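You operate a simulated robot arm through the tools that you are given. There is no shell and no other tool. Be economical: measure what you need, move in short steps, check, and stop when the job is done.

You are at the controls of a simulated robot arm. One attempt, no reset.

Task
Bind both lots of sheets in the open binder, the lower page number on top.
Fine: open the rings by the red lever and shut them after.

Only the result counts: the job must be done as asked and must still hold three seconds after the hand-in. Knocking over, shifting, dropping, spilling or breaking anything else fails it. Flat cloth is picked up by pressing the open fingertips on it (5 to 10 N) and closing them slowly along it; thin cloth reads only 2 to 8 mm in the jaws.

Robot
A 6-joint arm with a two-finger parallel gripper, fixed in place. Base frame: the origin is at the foot of the arm, x ahead of it, y to its left, z up; the work surface is at about z = 0.763. Lengths are in m, angles in rad, forces in N, time in s.
With the tool pointing down near the work surface it reaches from about 0.24 to 0.64 m from the base axis. Its first joint turns from -1.152 to 1.152 rad. Payload 2.7 kg.
The tool frame sits at the grasp point between the pads (the TCP): z along the fingers, y along the line on which they close. The tips reach 0.023 m beyond it. The gripper opens to 0.094 m. The fingers are 0.038 m wide and 0.01 m thick; the gripper's body (0.054 by 0.096 m) begins 0.039 m behind the TCP.
Orientation is that of the tool frame in the base frame, as a unit quaternion [x, y, z, w]. With the fingers straight down and closing along the base's y, the tool's x points along the base's -x, its y along +y and its z along -z.

Tools
- The arm moves only by the tool nudge_tool. Its argument "plan" is a list of rows, each an object (a shift or turn left out is 0, a gripper value left out holds the last) with "linear": the shift along the tool's x, y, z in mm, a list of three; "delta_rot": the turn, a rotation vector about the tool's x, y, z in rad, a list of three. In form: [{"linear": [dx, dy, dz], "delta_rot": [rx, ry, rz]}, ...]. A call has 1 to 8 rows; each row shifts and turns the commanded pose from where the row before left it, along the tool's axes as they then stand. "jaw" is the gripper command, from -1 (fully open) to 1 (shut), values between in proportion, set as the call begins (left out, the last holds). Rows are played at 5 a second. More than 0.05 m and 0.15 rad between two rows, or a gripper value outside its range, and nothing of the call is played. Where a pose cannot be reached the arm comes as near as it can. A force on the tool above 40 N (or 10 N above the force at the start of the call, whichever is more), or a blocked arm, ends the call early, and 0.2 s more pass. Each finger travels about 0.045 m/s and halts on what it meets, pressing with about 40 N; the grip force reading is that of the motor and also rises with nothing between the fingers. The clock runs only during rows and for 0.2 s after the last one: add rows that do not move to give the fingers time. It gives the time, the measured TCP pose, the force on the tool (base axes), the opening and the grip force at its end, in the units of the frame above (readings bear some noise).
- Cameras (640 x 400 px; columns grow to the right, rows downward): "scene" is fixed at [0.0673, -0.4247, 1.4068]; the picture's right is [0.85, -0.52, 0.00], its down [-0.28, -0.47, -0.84] and it looks along [0.44, 0.72, -0.54] (base axes); focal length 335 px, centre (320, 200). "wrist" rides on the gripper at [0.086, 0.016, -0.075] in the tool frame; the picture's right is [-0.18, 0.98, 0.00], its down [-0.58, -0.11, -0.81] and it looks along [-0.79, -0.15, 0.59] (tool axes); focal length 243 px, centre (320, 200). There is no depth. A picture from a camera that has moved, and an enlarged one, comes with that camera's place and axes in the base frame and with its lens.
- camera(camera): a new picture of that camera. It takes no simulated time.
- inspect(camera, box): a new picture of the part [left, top, right, bottom] of that camera's present view, enlarged. It takes no simulated time.
- sign_off(): hands the job in; it is judged then, once.

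Go step by step. Nothing tells you positions but the pictures and the camera data: compare them with the known pose of the tool, close in by small moves and look again before you grip or let go. The budget is 120 turns and 84 pictures, counting those below and the enlarged ones. Unless the task says otherwise, let go and move clear before handing in.

The tools are called by a JSON object that holds its "fn" and its "kwargs". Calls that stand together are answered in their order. nudge_tool: Moves the arm, as the interface text tells. Its arguments: {"type":"object","properties":{"plan":{"type":"array","items":{"type":"object","properties":{"linear":{"type":"array","items":{"type":"number"}},"delta_rot":{"type":"array","items":{"type":"number"}}}}},"jaw":{"type":"number"}},"required":["plan"]} The other tools are called the same way: camera (camera) takes a picture; inspect (camera, box) takes an enlarged picture of a part of a camera's view; sign_off () hands the job in.

At the start:

```text
clock: 0.0
eef_pos: [0.3915, 0.217, 1.1138]
tcp_rot: [-0.001, 1.0, 0.0, 0.001]
force: [-0.1, -0.3, 0.4]
width: 0.0942
grasp_force: 0.0
```

scene: 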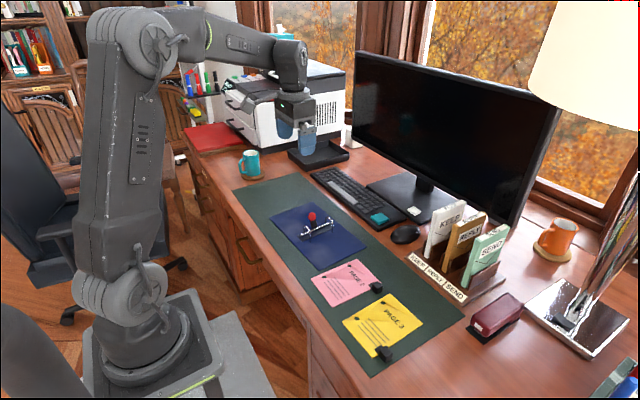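
wrist: 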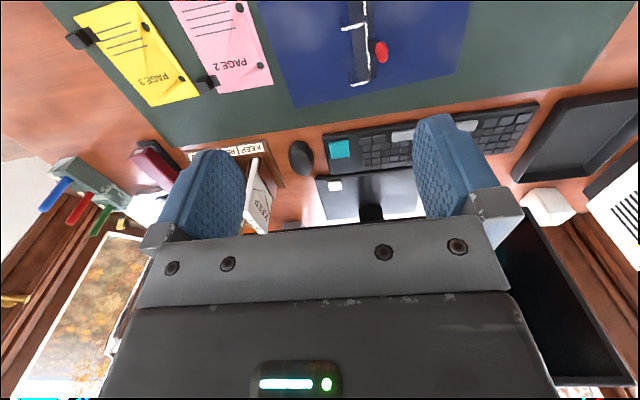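

I see a blue open binder with ring mechanism and red lever, a pink lot (page 2) and a yellow lot (page 3), each with a black clip. I'll look closer first.

{"fn": "inspect", "kwargs": {"camera": "scene", "box": [260, 190, 420, 290]}}

{"fn": "inspect", "kwargs": {"camera": "scene", "box": [300, 250, 460, 370]}}

{"fn": "inspect", "kwargs": {"camera": "wrist", "box": [50, 0, 470, 130]}}

```text
4.00 times, centred on (340, 240) of scene
camera zoom: at [0.0673, -0.4247, 1.4068], right [0.85, -0.52, 0.0], down [-0.28, -0.47, -0.84], along [0.44, 0.72, -0.54], focal length 1340 px, centre (240, 40)
```

zoom: 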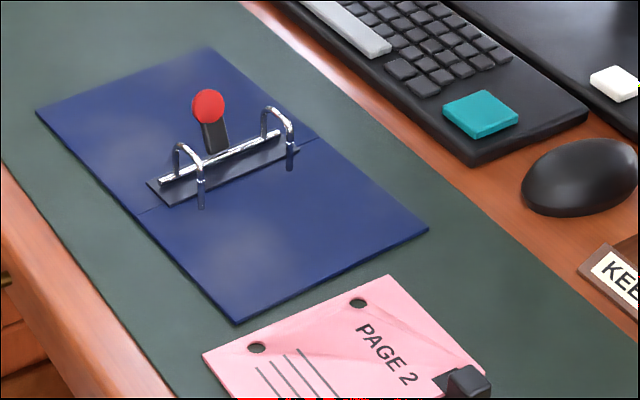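

```text
3.33 times, centred on (380, 310) of scene
camera zoom: at [0.0673, -0.4247, 1.4068], right [0.85, -0.52, 0.0], down [-0.28, -0.47, -0.84], along [0.44, 0.72, -0.54], focal length 1116 px, centre (120, -167)
```

zoom: 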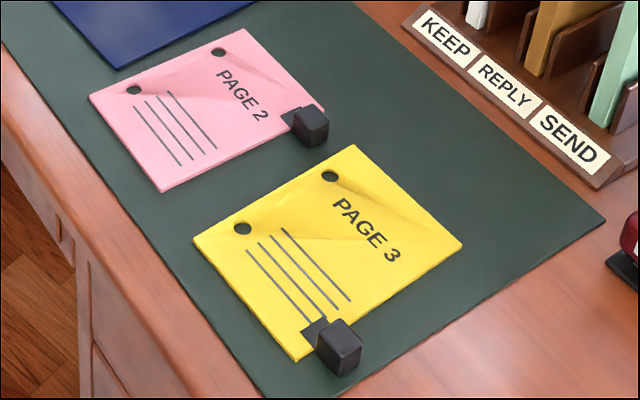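

```text
1.52 times, centred on (260, 65) of wrist
camera zoom: at [0.3038, 0.2329, 1.1861], right [0.18, 0.98, 0.0], down [0.58, -0.11, 0.81], along [0.79, -0.15, -0.59], focal length 370 px, centre (411, 406)
```

zoom: 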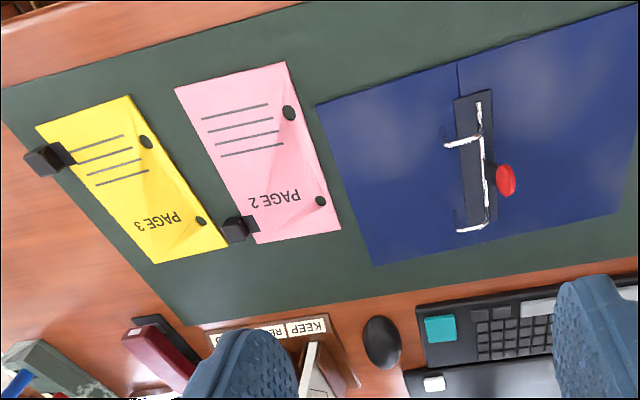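

Estimates: binder centre ≈(0.486,0.286), yaw≈0.05; rings near x≈0.445 and 0.526, y≈0.25; page holes spaced 0.082. I'll lower the tool for a closer view of the ring mechanism.

{"fn": "nudge_tool", "kwargs": {"plan": [{"linear": [0, 15, 40]}, {"linear": [0, 15, 40]}, {"linear": [0, 0, 40]}, {"linear": [0, 0, 30]}, {}, {}]}}

{"fn": "camera", "kwargs": {"camera": "wrist"}}

```text
clock: 1.4
eef_pos: [0.3901, 0.2467, 0.9643]
tcp_rot: [0.0, 1.0, 0.0, 0.001]
force: [0.4, 0.1, 0.0]
width: 0.0942
grasp_force: 0.1
```

```text
78 pictures are left
camera wrist: at [0.3043, 0.2628, 1.037], right [0.18, 0.98, 0.0], down [0.58, -0.11, 0.81], along [0.79, -0.15, -0.59], focal length 243 px, centre (320, 200)
```

wrist: 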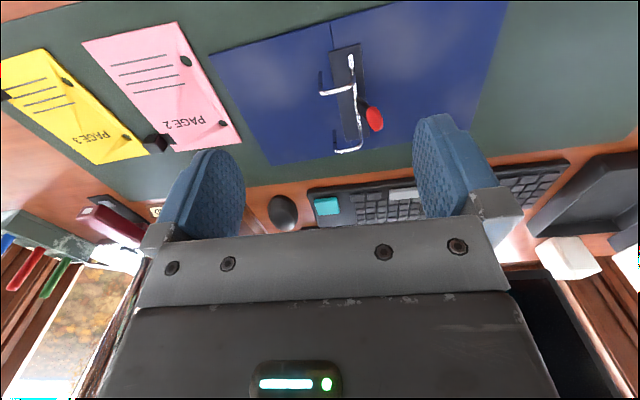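

{"fn": "inspect", "kwargs": {"camera": "wrist", "box": [280, 30, 420, 170]}}

{"fn": "inspect", "kwargs": {"camera": "scene", "box": [290, 200, 350, 250]}}

```text
2.86 times, centred on (350, 100) of wrist
camera zoom: at [0.3043, 0.2628, 1.037], right [0.18, 0.98, 0.0], down [0.58, -0.11, 0.81], along [0.79, -0.15, -0.59], focal length 693 px, centre (234, 486)
```

zoom: 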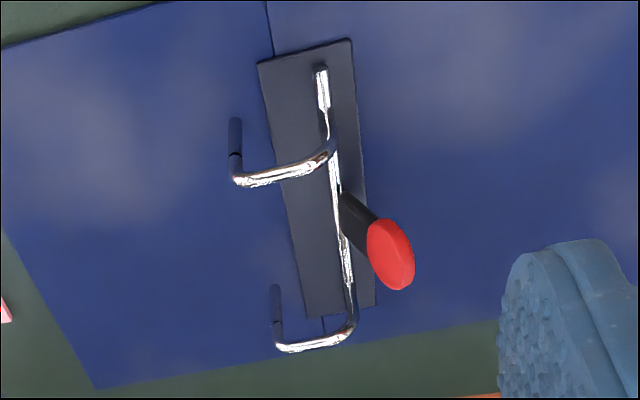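

```text
8.00 times, centred on (320, 225) of scene
camera zoom: at [0.0673, -0.4247, 1.4068], right [0.85, -0.52, 0.0], down [-0.28, -0.47, -0.84], along [0.44, 0.72, -0.54], focal length 2680 px, centre (320, 0)
```

zoom: 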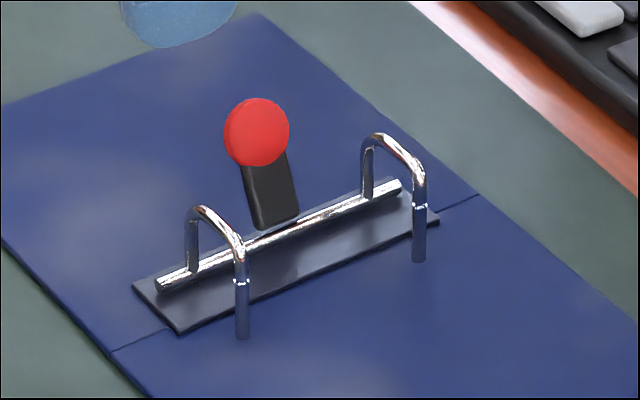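

The arches hinge on the rod at y≈0.283 and rest on fixed pins at y≈0.249; the lever knob is near (0.48,0.295,0.81), tilted toward +y. I'll close the gripper and go above, just on the -y side of the knob, to check calibration.

{"fn": "nudge_tool", "kwargs": {"plan": [{"linear": [-40, 0, 30]}, {"linear": [-40, 0, 30]}, {"linear": [-13, 5, 24]}, {}, {}, {}], "jaw": 1}}

{"fn": "inspect", "kwargs": {"camera": "scene", "box": [270, 180, 360, 250]}}

{"fn": "camera", "kwargs": {"camera": "wrist"}}

```text
clock: 2.8
eef_pos: [0.4845, 0.2526, 0.8801]
tcp_rot: [-0.001, 1.0, -0.001, 0.0]
force: [0.8, -0.2, -0.5]
width: 0.0
grasp_force: 33.6
```

```text
5.71 times, centred on (315, 215) of scene
camera zoom: at [0.0673, -0.4247, 1.4068], right [0.85, -0.52, 0.0], down [-0.28, -0.47, -0.84], along [0.44, 0.72, -0.54], focal length 1914 px, centre (349, 114)
```

zoom: 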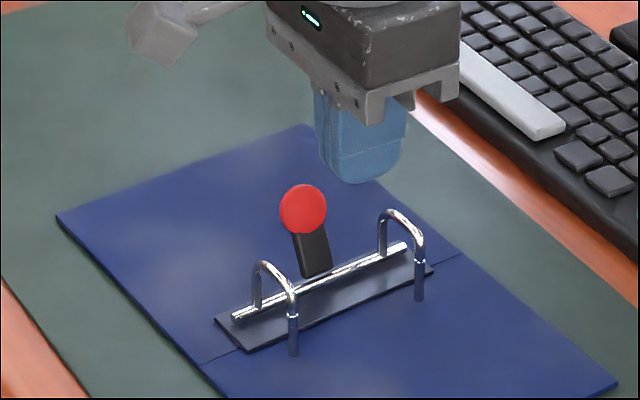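

```text
74 pictures are left
camera wrist: at [0.3972, 0.268, 0.9522], right [0.18, 0.98, 0.0], down [0.58, -0.11, 0.81], along [0.79, -0.15, -0.59], focal length 243 px, centre (320, 200)
```

wrist: 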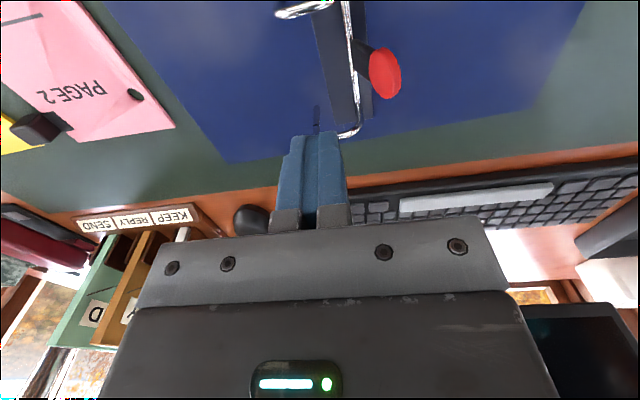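

The scene camera agrees with the tool pose to ~4 mm. The finger clears both arches; I'll lower it next to the knob on its -y side.

{"fn": "nudge_tool", "kwargs": {"plan": [{"linear": [2, 6, 30]}, {"linear": [0, 4, 26]}, {}, {}], "jaw": 1}}

{"fn": "inspect", "kwargs": {"camera": "scene", "box": [270, 180, 360, 250]}}

```text
clock: 3.8
eef_pos: [0.4819, 0.2615, 0.8231]
tcp_rot: [-0.001, 1.0, -0.001, 0.001]
force: [-0.2, 0.6, 0.4]
width: 0.0002
grasp_force: 39.4
```

```text
5.71 times, centred on (315, 215) of scene
camera zoom: at [0.0673, -0.4247, 1.4068], right [0.85, -0.52, 0.0], down [-0.28, -0.47, -0.84], along [0.44, 0.72, -0.54], focal length 1914 px, centre (349, 114)
```

zoom: 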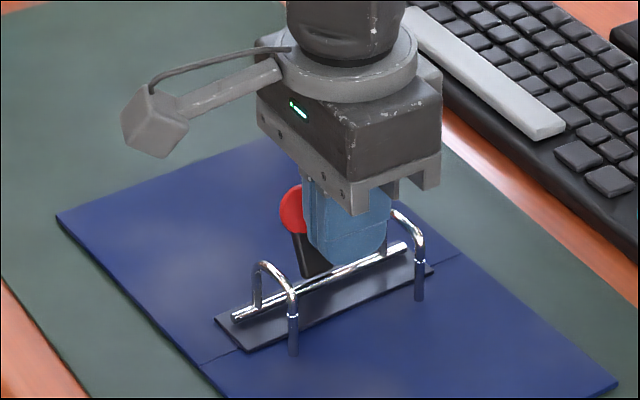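

The finger is in place beside the lever. Now pushing it in +y slowly.

{"fn": "nudge_tool", "kwargs": {"plan": [{"linear": [0, 6, 0]}, {"linear": [0, 6, 0]}, {"linear": [0, 6, 0]}, {"linear": [0, 6, 0]}, {"linear": [0, 6, 0]}, {}], "jaw": 1}}

{"fn": "inspect", "kwargs": {"camera": "scene", "box": [270, 180, 360, 250]}}

```text
clock: 5.2
eef_pos: [0.4822, 0.2921, 0.8223]
tcp_rot: [0.0, 1.0, 0.001, 0.001]
force: [-0.1, -0.2, -0.6]
width: 0.0
grasp_force: 40.1
```

```text
5.71 times, centred on (315, 215) of scene
camera zoom: at [0.0673, -0.4247, 1.4068], right [0.85, -0.52, 0.0], down [-0.28, -0.47, -0.84], along [0.44, 0.72, -0.54], focal length 1914 px, centre (349, 114)
```

zoom: 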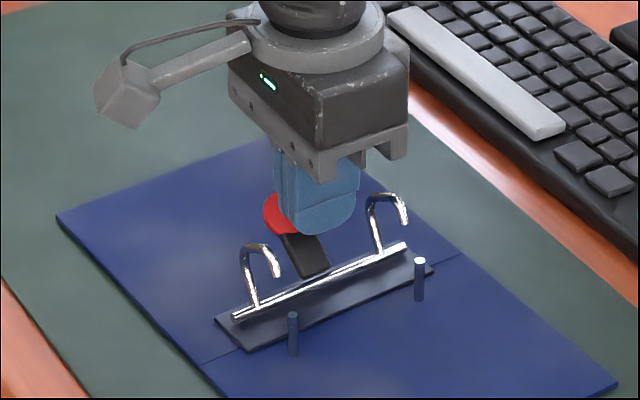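

The arches are lifting off the pins. I continue pushing +y and slightly down.

{"fn": "nudge_tool", "kwargs": {"plan": [{"linear": [0, 6, 2]}, {"linear": [0, 6, 2]}, {"linear": [0, 6, 3]}, {"linear": [0, 6, 3]}, {}], "jaw": 1}}

{"fn": "inspect", "kwargs": {"camera": "scene", "box": [270, 180, 360, 250]}}

```text
clock: 6.4
eef_pos: [0.4833, 0.316, 0.8125]
tcp_rot: [0.0, 1.0, 0.0, 0.001]
force: [-0.3, -0.1, -0.1]
width: 0.0
grasp_force: 39.9
```

```text
5.71 times, centred on (315, 215) of scene
camera zoom: at [0.0673, -0.4247, 1.4068], right [0.85, -0.52, 0.0], down [-0.28, -0.47, -0.84], along [0.44, 0.72, -0.54], focal length 1914 px, centre (349, 114)
```

zoom: 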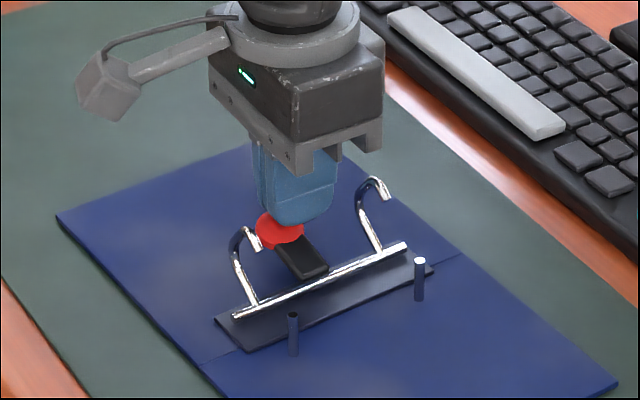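

The arches are well open now; I press a bit further down on the knob to reach the stop.

{"fn": "nudge_tool", "kwargs": {"plan": [{"linear": [0, 4, 3]}, {"linear": [0, 3, 4]}, {"linear": [0, 2, 4]}, {}], "jaw": 1}}

{"fn": "inspect", "kwargs": {"camera": "scene", "box": [270, 180, 360, 250]}}

```text
clock: 7.4
eef_pos: [0.4828, 0.3254, 0.8011]
tcp_rot: [0.0, 1.0, 0.0, 0.001]
force: [0.1, -0.4, 0.9]
width: 0.0001
grasp_force: 39.9
```

```text
5.71 times, centred on (315, 215) of scene
camera zoom: at [0.0673, -0.4247, 1.4068], right [0.85, -0.52, 0.0], down [-0.28, -0.47, -0.84], along [0.44, 0.72, -0.54], focal length 1914 px, centre (349, 114)
```

zoom: 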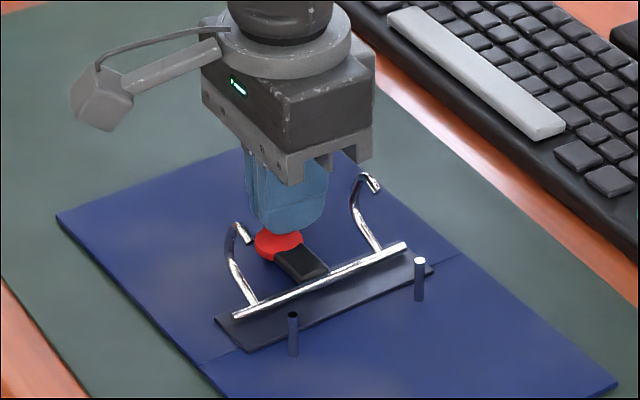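

Still moving freely. A little more downward.

{"fn": "nudge_tool", "kwargs": {"plan": [{"linear": [0, 1, 3]}, {"linear": [0, 0, 3]}, {"linear": [0, 0, 2]}, {}], "jaw": 1}}

{"fn": "inspect", "kwargs": {"camera": "scene", "box": [270, 180, 360, 250]}}

```text
clock: 8.1
eef_pos: [0.484, 0.328, 0.8001]
tcp_rot: [-0.001, 1.0, 0.001, 0.004]
force: [-2.7, -2.7, 12.6]
width: 0.0
grasp_force: 40.6
stopped in row 3: the force on the tool passed its limit (the readings are from after the stop); the commanded pose is now the measured one
```

```text
5.71 times, centred on (315, 215) of scene
camera zoom: at [0.067, -0.4248, 1.4068], right [0.85, -0.52, 0.0], down [-0.28, -0.47, -0.84], along [0.44, 0.72, -0.54], focal length 1914 px, centre (349, 114)
```

zoom: 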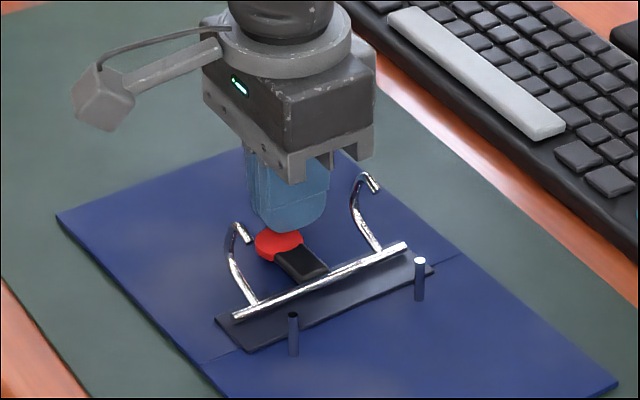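

The lever hit its stop; rings are open. I retreat upward and travel toward the yellow lot's clip (≈(0.386,-0.15)) to view it.

{"fn": "nudge_tool", "kwargs": {"plan": [{"linear": [0, 0, -40]}, {"linear": [0, 0, -45]}, {"linear": [10, -10, -45]}, {"linear": [20, -44, 0]}, {"linear": [20, -44, 0]}, {"linear": [20, -44, 0]}, {"linear": [20, -44, 0]}, {"linear": [20, -44, 0]}], "jaw": 1}}

{"fn": "nudge_tool", "kwargs": {"plan": [{"linear": [20, -44, 0]}, {"linear": [20, -44, 0]}, {"linear": [10, -44, 0]}, {"linear": [0, -44, 0]}, {"linear": [0, -44, 0]}, {"linear": [0, 0, 0]}, {}], "jaw": -1}}

{"fn": "camera", "kwargs": {"camera": "wrist"}}

{"fn": "camera", "kwargs": {"camera": "scene"}}

```text
clock: 9.9
eef_pos: [0.3727, 0.0964, 0.9273]
tcp_rot: [0.0, 1.0, 0.001, 0.003]
force: [-0.5, -0.9, 0.4]
width: 0.0001
grasp_force: 39.8
```

```text
clock: 11.5
eef_pos: [0.3238, -0.1243, 0.9271]
tcp_rot: [0.0, 1.0, 0.001, 0.003]
force: [-0.2, -0.3, 0.5]
width: 0.0941
grasp_force: 0.0
```

```text
68 pictures are left
camera wrist: at [0.2364, -0.1089, 1.0001], right [0.18, 0.98, 0.0], down [0.58, -0.11, 0.81], along [0.8, -0.15, -0.59], focal length 243 px, centre (320, 200)
```

wrist: 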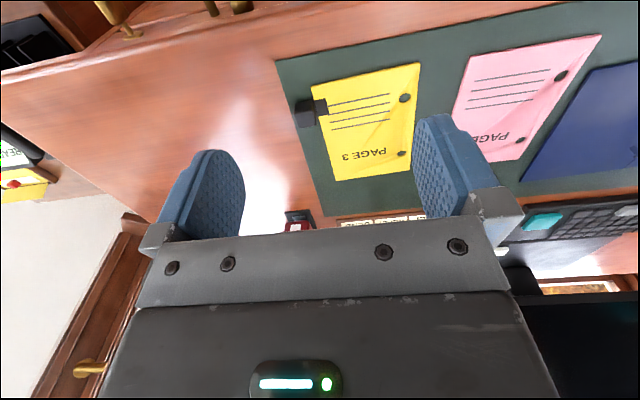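

```text
67 pictures are left
```

scene: 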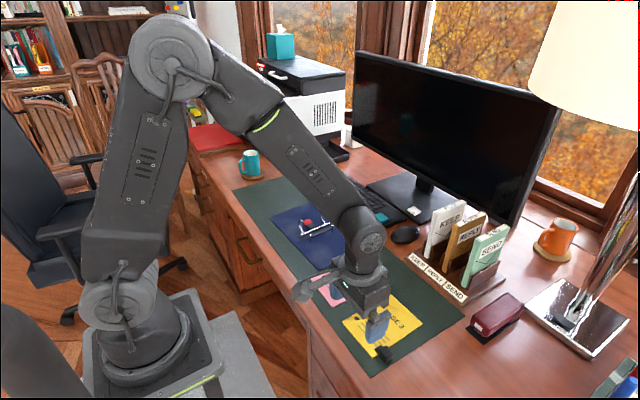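

{"fn": "inspect", "kwargs": {"camera": "wrist", "box": [280, 50, 440, 190]}}

{"fn": "inspect", "kwargs": {"camera": "scene", "box": [350, 320, 430, 370]}}

{"fn": "inspect", "kwargs": {"camera": "scene", "box": [270, 195, 360, 265]}}

```text
2.86 times, centred on (360, 120) of wrist
camera zoom: at [0.2364, -0.1089, 1.0001], right [0.18, 0.98, 0.0], down [0.58, -0.11, 0.81], along [0.8, -0.15, -0.59], focal length 693 px, centre (206, 429)
```

zoom: 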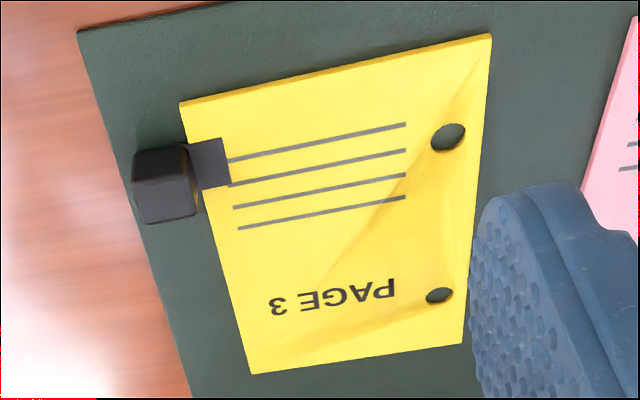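

```text
8.00 times, centred on (390, 345) of scene
camera zoom: at [0.0673, -0.4247, 1.4068], right [0.85, -0.52, 0.0], down [-0.28, -0.47, -0.84], along [0.44, 0.72, -0.54], focal length 2680 px, centre (-240, -960)
```

zoom: 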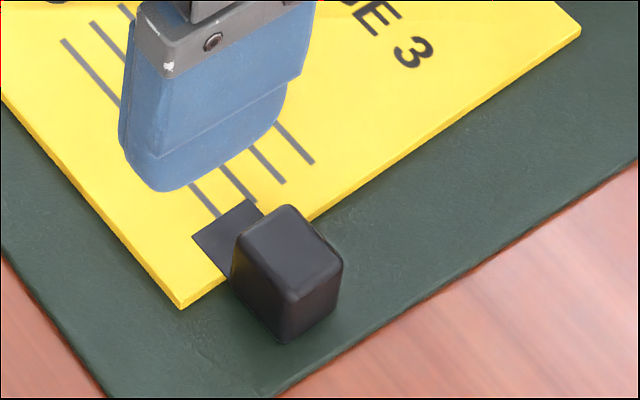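

```text
5.71 times, centred on (315, 230) of scene
camera zoom: at [0.0673, -0.4247, 1.4068], right [0.85, -0.52, 0.0], down [-0.28, -0.47, -0.84], along [0.44, 0.72, -0.54], focal length 1914 px, centre (349, 29)
```

zoom: 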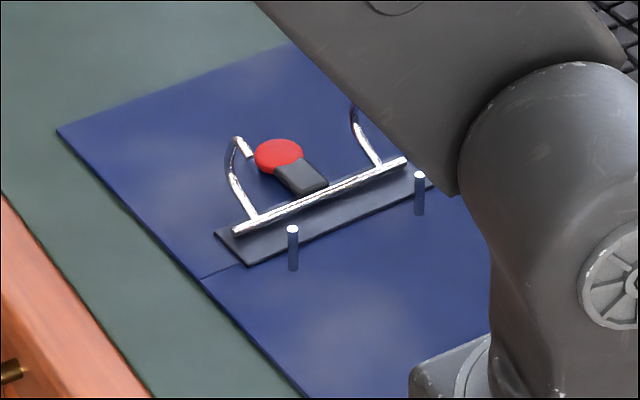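

Rings stay open. The yellow clip is a ~20 mm block (top ≈0.786) near (0.388,-0.146) just outside the page edge. I move above it with open jaws.

{"fn": "nudge_tool", "kwargs": {"plan": [{"linear": [-32, -11, 30], "delta_rot": [0, 0, -0.036]}, {"linear": [-32, -11, 42]}, {}, {}], "jaw": -1}}

{"fn": "camera", "kwargs": {"camera": "wrist"}}

{"fn": "inspect", "kwargs": {"camera": "scene", "box": [330, 290, 450, 380]}}

```text
refused: row 2 steps farther than a row can; nothing moved
```

```text
63 pictures are left
camera wrist: at [0.2364, -0.1089, 1.0001], right [0.18, 0.98, 0.0], down [0.58, -0.11, 0.81], along [0.8, -0.15, -0.59], focal length 243 px, centre (320, 200)
```

wrist: 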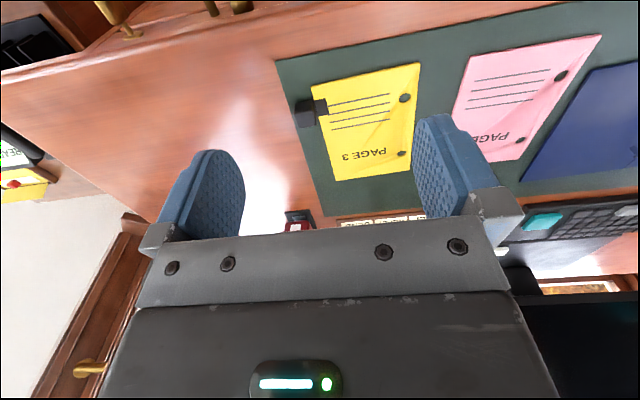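

```text
4.44 times, centred on (390, 335) of scene
camera zoom: at [0.0673, -0.4247, 1.4068], right [0.85, -0.52, 0.0], down [-0.28, -0.47, -0.84], along [0.44, 0.72, -0.54], focal length 1489 px, centre (9, -400)
```

zoom: 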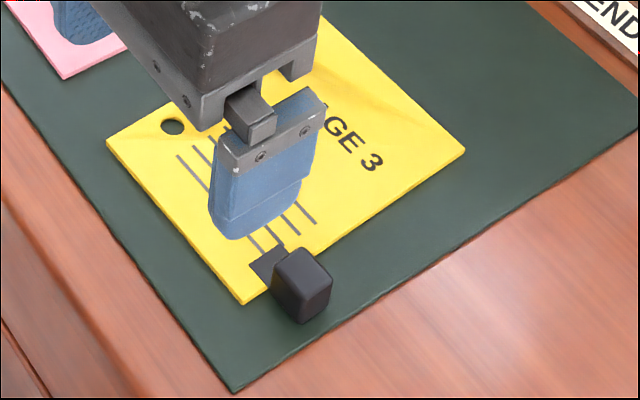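

The step was too long and refused; I repeat with smaller rows.

{"fn": "nudge_tool", "kwargs": {"plan": [{"linear": [-22, -8, 25], "delta_rot": [0, 0, -0.036]}, {"linear": [-22, -8, 25]}, {"linear": [-20, -7, 22]}, {}, {}], "jaw": -1}}

{"fn": "inspect", "kwargs": {"camera": "wrist", "box": [200, 0, 500, 190]}}

{"fn": "inspect", "kwargs": {"camera": "scene", "box": [330, 290, 450, 380]}}

```text
clock: 12.7
eef_pos: [0.3884, -0.1446, 0.8551]
tcp_rot: [-0.019, 1.0, 0.001, 0.002]
force: [0.2, -0.1, 0.1]
width: 0.0938
grasp_force: 0.1
```

```text
2.11 times, centred on (350, 95) of wrist
camera zoom: at [0.3002, -0.1327, 0.9285], right [0.15, 0.99, 0.0], down [0.58, -0.09, 0.81], along [0.8, -0.12, -0.59], focal length 511 px, centre (257, 421)
```

zoom: 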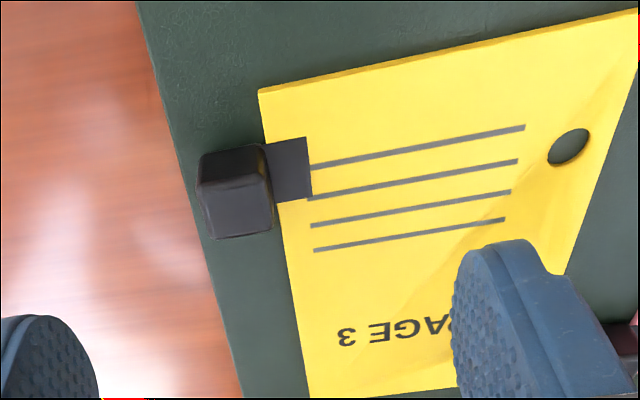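

```text
4.44 times, centred on (390, 335) of scene
camera zoom: at [0.0673, -0.4247, 1.4068], right [0.85, -0.52, 0.0], down [-0.28, -0.47, -0.84], along [0.44, 0.72, -0.54], focal length 1489 px, centre (9, -400)
```

zoom: 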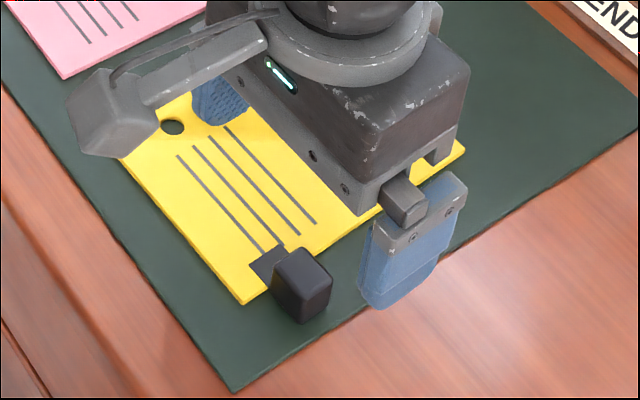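

The jaws straddle the clip in the scene view. I lower to just above block height and recheck centring.

{"fn": "nudge_tool", "kwargs": {"plan": [{"linear": [0, -1, 17]}, {"linear": [0, -1, 17]}, {}, {}], "jaw": -1}}

{"fn": "inspect", "kwargs": {"camera": "wrist", "box": [140, 0, 500, 240]}}

{"fn": "inspect", "kwargs": {"camera": "scene", "box": [330, 290, 450, 380]}}

```text
clock: 13.7
eef_pos: [0.3894, -0.1464, 0.8201]
tcp_rot: [-0.018, 1.0, 0.001, 0.002]
force: [0.6, 0.4, -0.2]
width: 0.0941
grasp_force: 0.0
```

```text
1.67 times, centred on (320, 120) of wrist
camera zoom: at [0.3009, -0.1343, 0.8941], right [0.15, 0.99, 0.0], down [0.58, -0.09, 0.81], along [0.8, -0.12, -0.59], focal length 404 px, centre (320, 333)
```

zoom: 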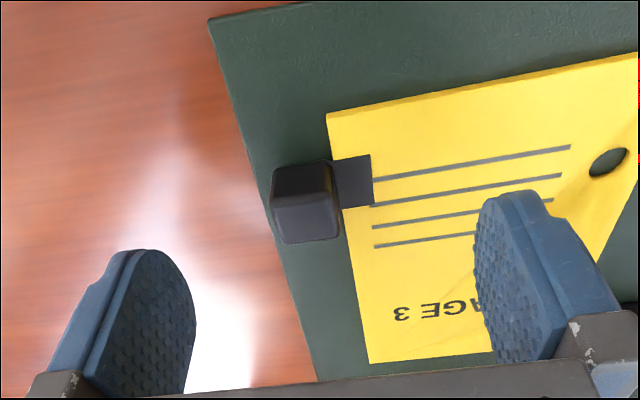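

```text
4.44 times, centred on (390, 335) of scene
camera zoom: at [0.0673, -0.4247, 1.4068], right [0.85, -0.52, 0.0], down [-0.28, -0.47, -0.84], along [0.44, 0.72, -0.54], focal length 1489 px, centre (9, -400)
```

zoom: 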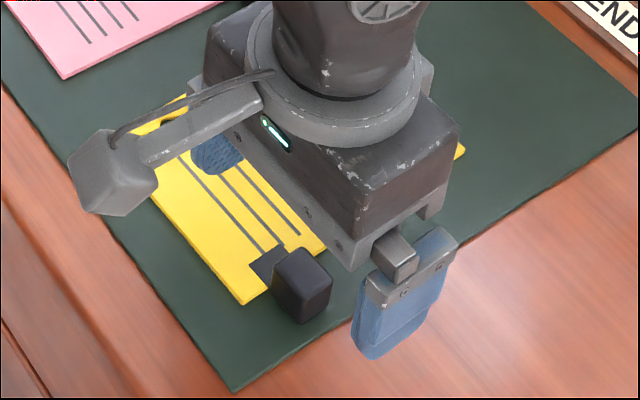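

The wrist view puts the block a few mm toward -y from the jaw centre; I shift 4 mm and lower to grip height.

{"fn": "nudge_tool", "kwargs": {"plan": [{"linear": [0, -2, 12]}, {"linear": [0, -2, 12]}, {}, {}], "jaw": -1}}

{"fn": "nudge_tool", "kwargs": {"plan": [{}, {}, {}], "jaw": -0.35}}

{"fn": "inspect", "kwargs": {"camera": "wrist", "box": [140, 0, 500, 240]}}

{"fn": "inspect", "kwargs": {"camera": "scene", "box": [330, 290, 450, 380]}}

```text
clock: 14.7
eef_pos: [0.3891, -0.1503, 0.7954]
tcp_rot: [-0.018, 1.0, 0.002, 0.003]
force: [-0.7, -0.8, -0.2]
width: 0.0939
grasp_force: 0.0
```

```text
clock: 15.5
eef_pos: [0.3891, -0.1506, 0.7962]
tcp_rot: [-0.019, 1.0, 0.001, 0.003]
force: [0.9, 0.0, -0.4]
width: 0.0632
grasp_force: 0.1
```

```text
1.67 times, centred on (320, 120) of wrist
camera zoom: at [0.3011, -0.1384, 0.8697], right [0.15, 0.99, 0.0], down [0.58, -0.09, 0.81], along [0.8, -0.12, -0.59], focal length 404 px, centre (320, 333)
```

zoom: 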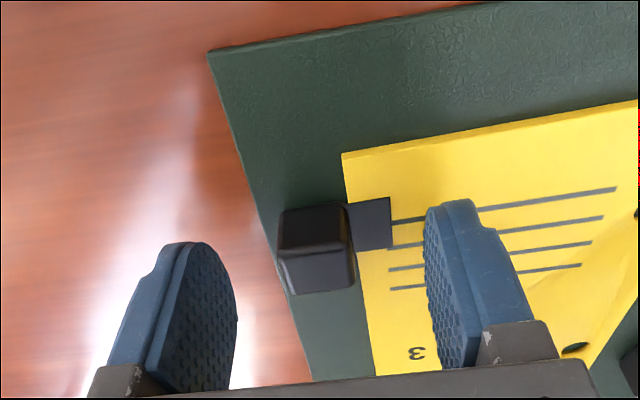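

```text
4.44 times, centred on (390, 335) of scene
camera zoom: at [0.0673, -0.4247, 1.4068], right [0.85, -0.52, 0.0], down [-0.28, -0.47, -0.84], along [0.44, 0.72, -0.54], focal length 1489 px, centre (9, -400)
```

zoom: 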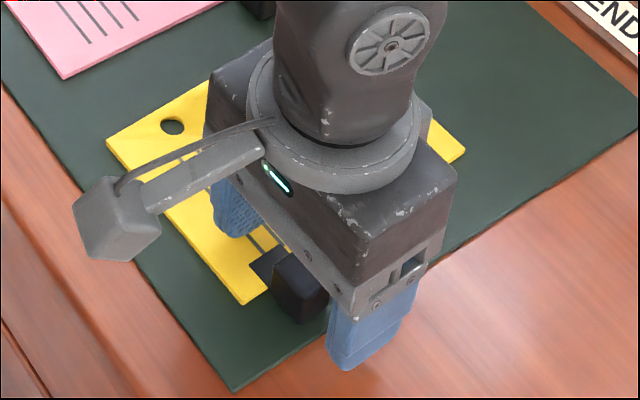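

Jaws are about 5 mm off toward +y; I correct then close on the clip.

{"fn": "nudge_tool", "kwargs": {"plan": [{"linear": [0, -5, 0]}, {}], "jaw": -0.35}}

{"fn": "nudge_tool", "kwargs": {"plan": [{}, {}, {}, {}, {}], "jaw": 1}}

{"fn": "camera", "kwargs": {"camera": "wrist"}}

```text
clock: 16.1
eef_pos: [0.3903, -0.1548, 0.7969]
tcp_rot: [-0.019, 1.0, 0.001, 0.003]
force: [-0.5, 0.1, -0.7]
width: 0.0634
grasp_force: 0.1
```

```text
clock: 17.3
eef_pos: [0.3906, -0.1569, 0.7961]
tcp_rot: [-0.018, 1.0, 0.001, 0.002]
force: [0.0, 0.1, 0.5]
width: 0.0207
grasp_force: 39.7
```

```text
55 pictures are left
camera wrist: at [0.3015, -0.1435, 0.87], right [0.15, 0.99, 0.0], down [0.58, -0.09, 0.81], along [0.8, -0.12, -0.59], focal length 243 px, centre (320, 200)
```

wrist: 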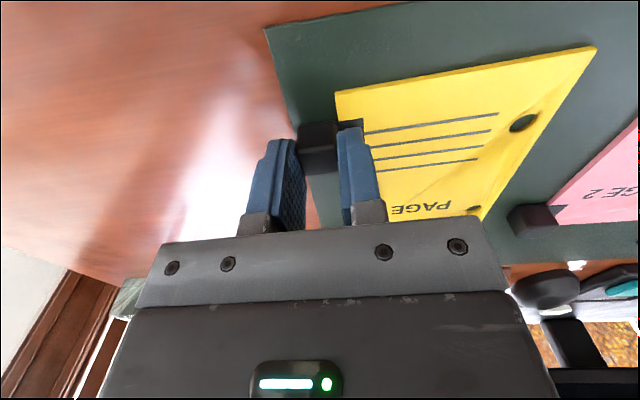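

{"fn": "inspect", "kwargs": {"camera": "wrist", "box": [230, 90, 430, 230]}}

{"fn": "inspect", "kwargs": {"camera": "scene", "box": [330, 290, 450, 380]}}

```text
2.86 times, centred on (330, 160) of wrist
camera zoom: at [0.3015, -0.1435, 0.87], right [0.15, 0.99, 0.0], down [0.58, -0.09, 0.81], along [0.8, -0.12, -0.59], focal length 693 px, centre (291, 314)
```

zoom: 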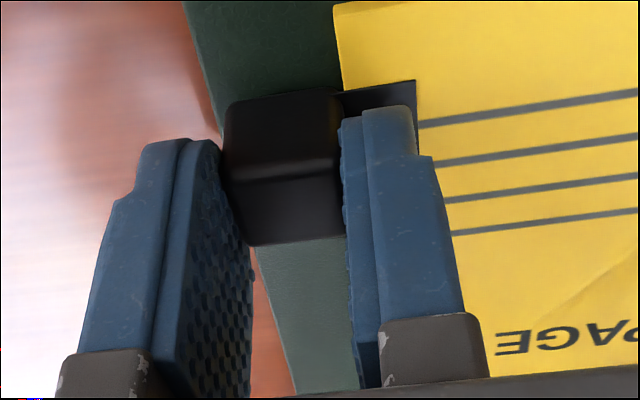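

```text
4.44 times, centred on (390, 335) of scene
camera zoom: at [0.0673, -0.4247, 1.4068], right [0.85, -0.52, 0.0], down [-0.28, -0.47, -0.84], along [0.44, 0.72, -0.54], focal length 1489 px, centre (9, -400)
```

zoom: 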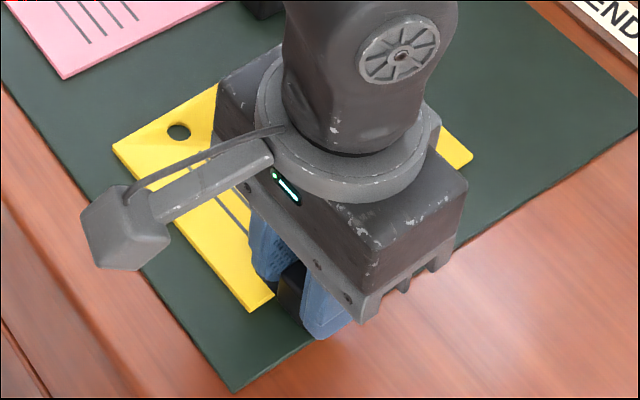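

The clip is gripped at 20.7 mm. I lift gently and check the page follows level.

{"fn": "nudge_tool", "kwargs": {"plan": [{"linear": [0, 0, -10]}, {"linear": [0, 0, -15]}, {"linear": [0, 0, -20]}, {"linear": [0, 0, -20]}, {}], "jaw": 1}}

{"fn": "camera", "kwargs": {"camera": "scene"}}

{"fn": "camera", "kwargs": {"camera": "wrist"}}

```text
clock: 18.5
eef_pos: [0.3889, -0.1562, 0.862]
tcp_rot: [-0.018, 1.0, 0.001, 0.002]
force: [0.1, 0.7, -0.4]
width: 0.0207
grasp_force: 40.0
```

```text
52 pictures are left
```

scene: 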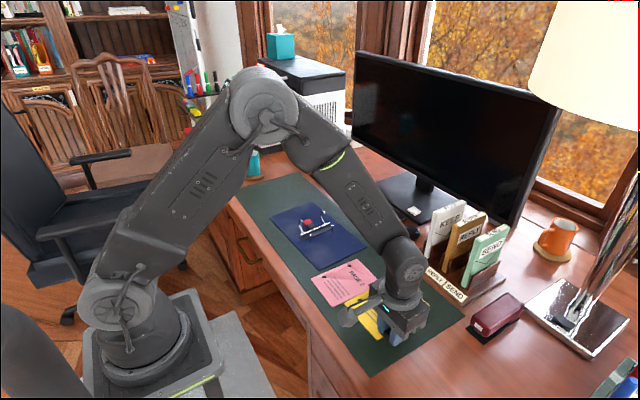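

```text
51 pictures are left
camera wrist: at [0.3011, -0.1437, 0.9359], right [0.15, 0.99, 0.0], down [0.58, -0.09, 0.81], along [0.8, -0.12, -0.59], focal length 243 px, centre (320, 200)
```

wrist: 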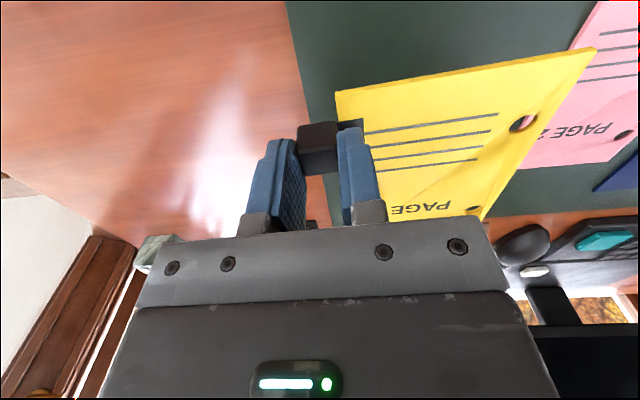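

The lot lifts rigid and level. Now I carry it over the binder, above pin height.

{"fn": "nudge_tool", "kwargs": {"plan": [{"linear": [-7, 36, 0]}, {"linear": [-7, 36, 0]}, {"linear": [-7, 36, 0]}, {"linear": [-7, 36, 0]}, {"linear": [-7, 36, 0]}, {"linear": [-7, 36, 0]}, {"linear": [-6, 36, 0]}, {"linear": [-6, 36, 0]}], "jaw": 1}}

{"fn": "nudge_tool", "kwargs": {"plan": [{}, {}], "jaw": 1}}

{"fn": "camera", "kwargs": {"camera": "wrist"}}

{"fn": "inspect", "kwargs": {"camera": "scene", "box": [260, 190, 400, 290]}}

```text
clock: 20.3
eef_pos: [0.4315, 0.1333, 0.8629]
tcp_rot: [-0.019, 1.0, 0.001, 0.002]
force: [0.2, 0.6, -0.9]
width: 0.0209
grasp_force: 40.0
```

```text
clock: 20.9
eef_pos: [0.4323, 0.1336, 0.8624]
tcp_rot: [-0.019, 1.0, 0.001, 0.003]
force: [0.0, -0.6, 0.3]
width: 0.0204
grasp_force: 40.2
```

```text
50 pictures are left
camera wrist: at [0.3436, 0.1463, 0.9363], right [0.15, 0.99, 0.0], down [0.58, -0.09, 0.81], along [0.8, -0.12, -0.59], focal length 243 px, centre (320, 200)
```

wrist: 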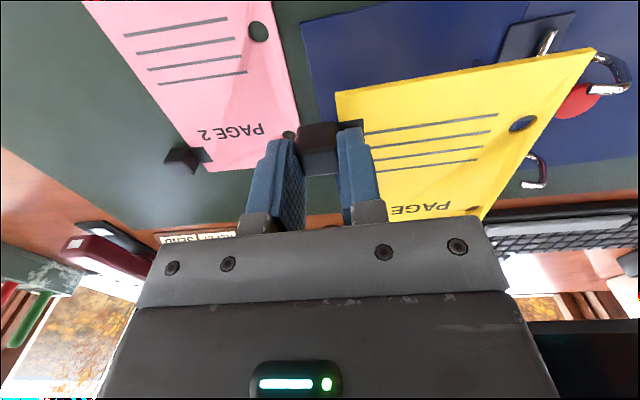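

```text
4.00 times, centred on (330, 240) of scene
camera zoom: at [0.0673, -0.4247, 1.4068], right [0.85, -0.52, 0.0], down [-0.28, -0.47, -0.84], along [0.44, 0.72, -0.54], focal length 1340 px, centre (280, 40)
```

zoom: 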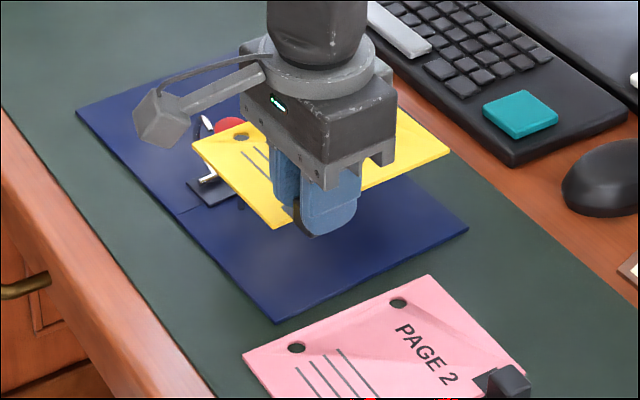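

Hole 1 is projected at (0.441,0.249), matching pin 1. I lower to just above the pin tops and check again.

{"fn": "nudge_tool", "kwargs": {"plan": [{"linear": [0, 0, 16]}, {"linear": [0, 0, 16]}, {}, {}], "jaw": 1}}

{"fn": "inspect", "kwargs": {"camera": "wrist", "box": [440, 40, 640, 230]}}

{"fn": "inspect", "kwargs": {"camera": "scene", "box": [290, 210, 350, 250]}}

```text
clock: 21.9
eef_pos: [0.4323, 0.1342, 0.8308]
tcp_rot: [-0.018, 1.0, 0.001, 0.002]
force: [-0.4, -0.4, 0.1]
width: 0.0208
grasp_force: 40.2
```

```text
2.11 times, centred on (540, 135) of wrist
camera zoom: at [0.3444, 0.1464, 0.9041], right [0.15, 0.99, 0.0], down [0.58, -0.09, 0.81], along [0.8, -0.12, -0.59], focal length 511 px, centre (-143, 337)
```

zoom: 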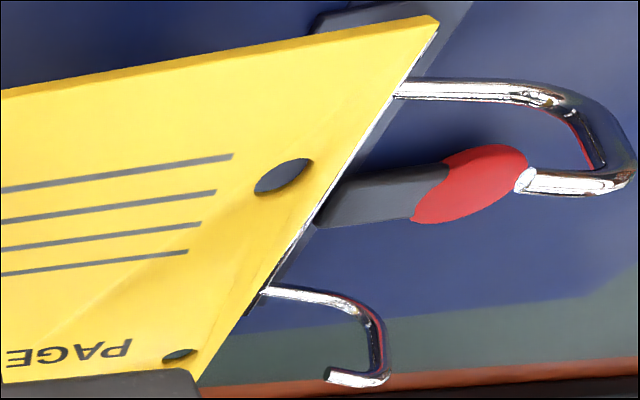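

```text
10.00 times, centred on (320, 230) of scene
camera zoom: at [0.0673, -0.4247, 1.4068], right [0.85, -0.52, 0.0], down [-0.28, -0.47, -0.84], along [0.44, 0.72, -0.54], focal length 3349 px, centre (320, -100)
```

zoom: 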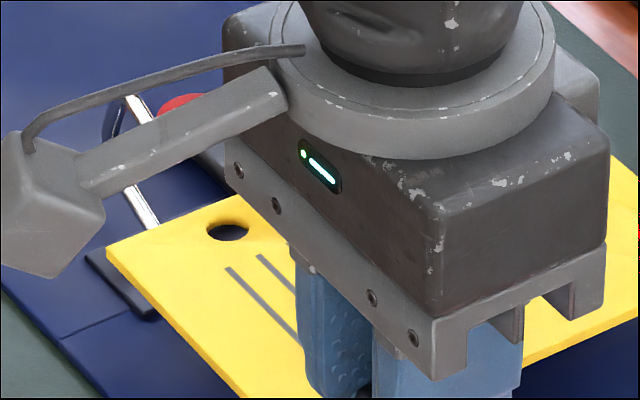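

By comparison with the earlier pin picture, the hole sits ~2.5 mm right of the pin. I apply a small correction and re-inspect before lowering onto the pins.

{"fn": "nudge_tool", "kwargs": {"plan": [{"linear": [0.5, 2, 3], "delta_rot": [0, 0, -0.01]}, {}, {}], "jaw": 1}}

{"fn": "inspect", "kwargs": {"camera": "scene", "box": [300, 215, 324, 231]}}

{"fn": "inspect", "kwargs": {"camera": "wrist", "box": [480, 80, 580, 230]}}

```text
clock: 22.7
eef_pos: [0.4321, 0.1366, 0.8283]
tcp_rot: [-0.024, 1.0, 0.001, 0.003]
force: [0.4, -0.2, 0.1]
width: 0.0205
grasp_force: 40.1
```

```text
16.00 times, centred on (312, 223) of scene
camera zoom: at [0.0673, -0.4247, 1.4068], right [0.85, -0.52, 0.0], down [-0.28, -0.47, -0.84], along [0.44, 0.72, -0.54], focal length 5359 px, centre (448, -168)
```

zoom: 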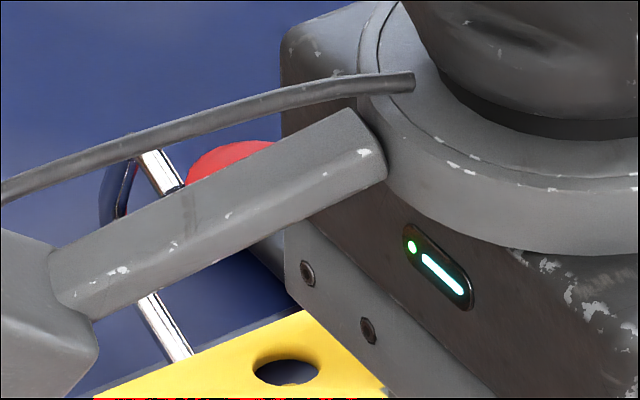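

```text
2.67 times, centred on (530, 155) of wrist
camera zoom: at [0.3439, 0.1477, 0.9012], right [0.14, 0.99, 0.0], down [0.58, -0.08, 0.81], along [0.8, -0.11, -0.59], focal length 647 px, centre (-240, 320)
```

zoom: 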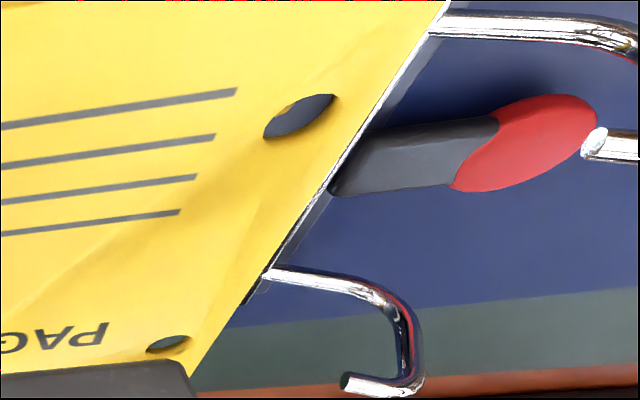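

The hole now aligns with the pin to under 1 mm. Lowering onto the pins in small steps.

{"fn": "nudge_tool", "kwargs": {"plan": [{"linear": [0, 0, 3]}, {"linear": [0, 0, 3]}, {"linear": [0, 0, 3]}, {"linear": [0, 0, 3]}, {}], "jaw": 1}}

{"fn": "inspect", "kwargs": {"camera": "scene", "box": [296, 218, 326, 238]}}

{"fn": "inspect", "kwargs": {"camera": "wrist", "box": [480, 80, 580, 230]}}

```text
clock: 23.9
eef_pos: [0.4314, 0.1365, 0.8164]
tcp_rot: [-0.023, 1.0, 0.0, 0.002]
force: [0.0, 1.0, 0.1]
width: 0.0207
grasp_force: 40.2
```

```text
16.00 times, centred on (311, 228) of scene
camera zoom: at [0.0673, -0.4247, 1.4068], right [0.85, -0.52, 0.0], down [-0.28, -0.47, -0.84], along [0.44, 0.72, -0.54], focal length 5359 px, centre (464, -248)
```

zoom: 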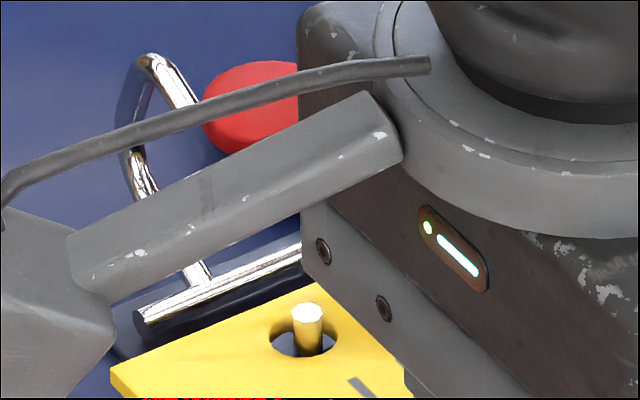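

```text
2.67 times, centred on (530, 155) of wrist
camera zoom: at [0.3438, 0.1478, 0.8894], right [0.14, 0.99, 0.0], down [0.58, -0.08, 0.81], along [0.8, -0.11, -0.59], focal length 647 px, centre (-240, 320)
```

zoom: 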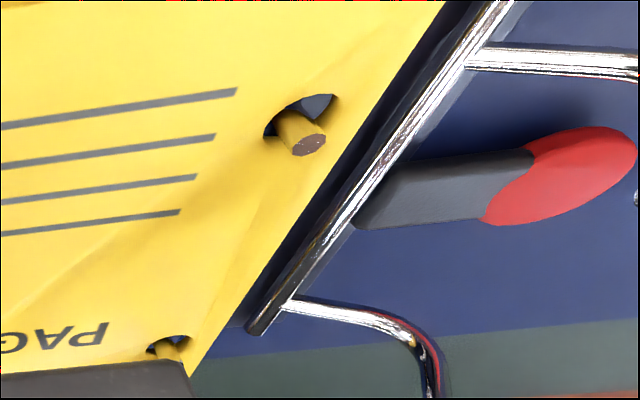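

Both pins poke through the holes. I lower the lot to the binder.

{"fn": "nudge_tool", "kwargs": {"plan": [{"linear": [-1, -0.5, 3]}, {"linear": [0, 0, 4]}, {"linear": [0, 0, 4]}, {"linear": [0, 0, 3]}, {}], "jaw": 1}}

{"fn": "inspect", "kwargs": {"camera": "scene", "box": [280, 210, 360, 270]}}

```text
clock: 25.1
eef_pos: [0.4327, 0.1362, 0.8016]
tcp_rot: [-0.023, 1.0, 0.001, 0.002]
force: [0.3, -1.0, -0.1]
width: 0.0205
grasp_force: 39.7
```

```text
6.67 times, centred on (320, 240) of scene
camera zoom: at [0.0673, -0.4247, 1.4068], right [0.85, -0.52, 0.0], down [-0.28, -0.47, -0.84], along [0.44, 0.72, -0.54], focal length 2233 px, centre (320, -67)
```

zoom: 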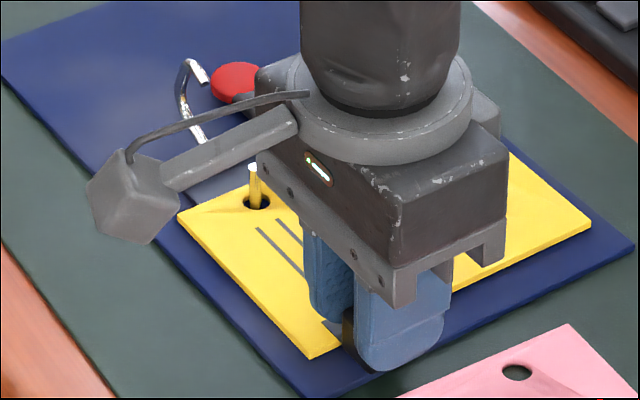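

Close to the surface; I lower until light contact.

{"fn": "nudge_tool", "kwargs": {"plan": [{"linear": [0, 0, 1]}, {"linear": [0, 0, 1]}, {}], "jaw": 1}}

```text
clock: 25.9
eef_pos: [0.4336, 0.1367, 0.8008]
tcp_rot: [-0.024, 1.0, 0.002, 0.003]
force: [-3.8, -1.8, 10.9]
width: 0.0207
grasp_force: 39.5
```

Contact felt. I relieve slightly and open the jaws, then lift.

{"fn": "nudge_tool", "kwargs": {"plan": [{"linear": [0, 0, -0.8]}, {}], "jaw": 1}}

{"fn": "nudge_tool", "kwargs": {"plan": [{}, {}, {}, {}, {"linear": [0, 0, -15]}, {"linear": [0, 0, -30]}, {"linear": [0, 0, -40]}, {}], "jaw": -0.35}}

{"fn": "inspect", "kwargs": {"camera": "scene", "box": [270, 190, 390, 290]}}

{"fn": "camera", "kwargs": {"camera": "wrist"}}

```text
clock: 26.5
eef_pos: [0.4339, 0.1355, 0.8009]
tcp_rot: [-0.024, 1.0, 0.001, 0.003]
force: [0.8, 0.1, 0.7]
width: 0.0208
grasp_force: 39.5
```

```text
clock: 28.3
eef_pos: [0.4319, 0.1363, 0.8871]
tcp_rot: [-0.023, 1.0, 0.001, 0.003]
force: [-0.3, 0.0, -0.1]
width: 0.0635
grasp_force: 0.2
```

```text
4.00 times, centred on (330, 240) of scene
camera zoom: at [0.0673, -0.4247, 1.4068], right [0.85, -0.52, 0.0], down [-0.28, -0.47, -0.84], along [0.44, 0.72, -0.54], focal length 1340 px, centre (280, 40)
```

zoom: 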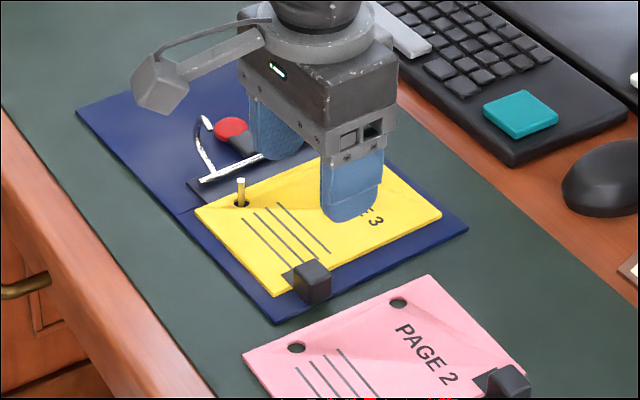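

```text
40 pictures are left
camera wrist: at [0.344, 0.1475, 0.9598], right [0.14, 0.99, 0.0], down [0.58, -0.08, 0.81], along [0.8, -0.11, -0.59], focal length 243 px, centre (320, 200)
```

wrist: 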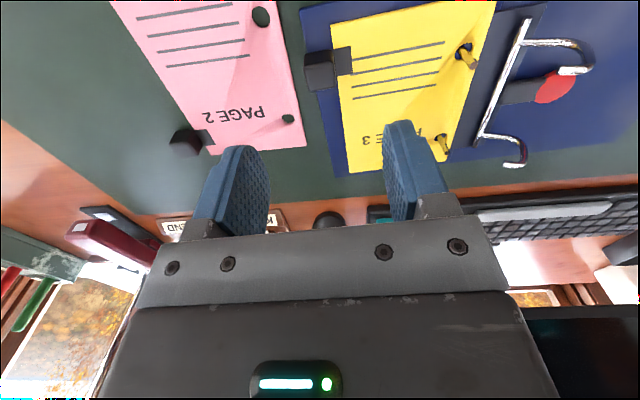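

Yellow is threaded on both pins. Next the pink clip, estimated near (0.490,-0.006); moving above with open jaws and yaw ≈0.

{"fn": "nudge_tool", "kwargs": {"plan": [{"linear": [-15, -36, 0], "delta_rot": [0, 0, 0.046]}, {"linear": [-15, -36, 5]}, {"linear": [-15, -36, 15]}, {"linear": [-13, -34, 16]}, {}, {}], "jaw": -1}}

{"fn": "inspect", "kwargs": {"camera": "wrist", "box": [140, 0, 500, 240]}}

{"fn": "inspect", "kwargs": {"camera": "scene", "box": [310, 240, 430, 330]}}

```text
clock: 29.7
eef_pos: [0.4926, -0.0045, 0.8491]
tcp_rot: [0.0, 1.0, 0.001, 0.003]
force: [0.6, 0.1, 0.1]
width: 0.094
grasp_force: 0.1
```

```text
1.67 times, centred on (320, 120) of wrist
camera zoom: at [0.4041, 0.0107, 0.9222], right [0.18, 0.98, 0.0], down [0.58, -0.11, 0.81], along [0.8, -0.15, -0.59], focal length 404 px, centre (320, 333)
```

zoom: 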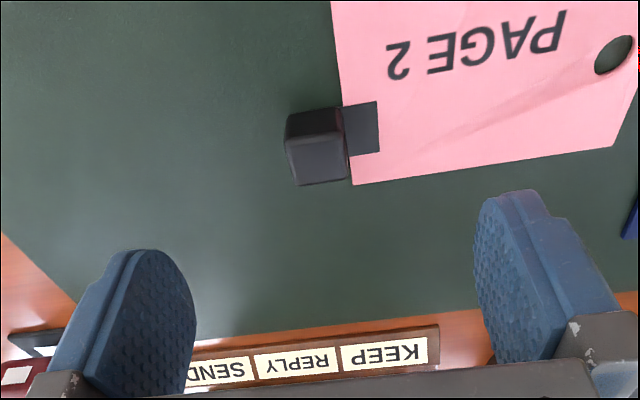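

```text
4.44 times, centred on (370, 285) of scene
camera zoom: at [0.0673, -0.4247, 1.4068], right [0.85, -0.52, 0.0], down [-0.28, -0.47, -0.84], along [0.44, 0.72, -0.54], focal length 1489 px, centre (98, -178)
```

zoom: 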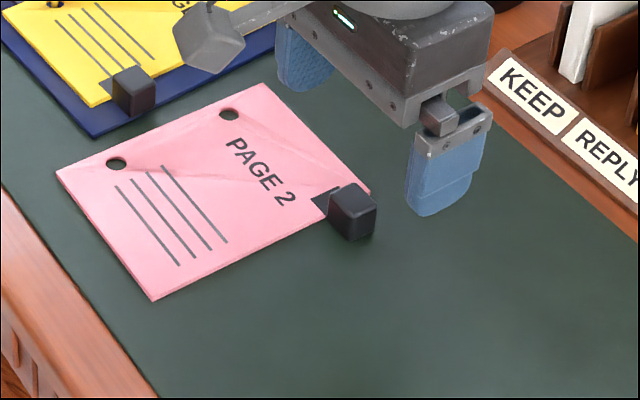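

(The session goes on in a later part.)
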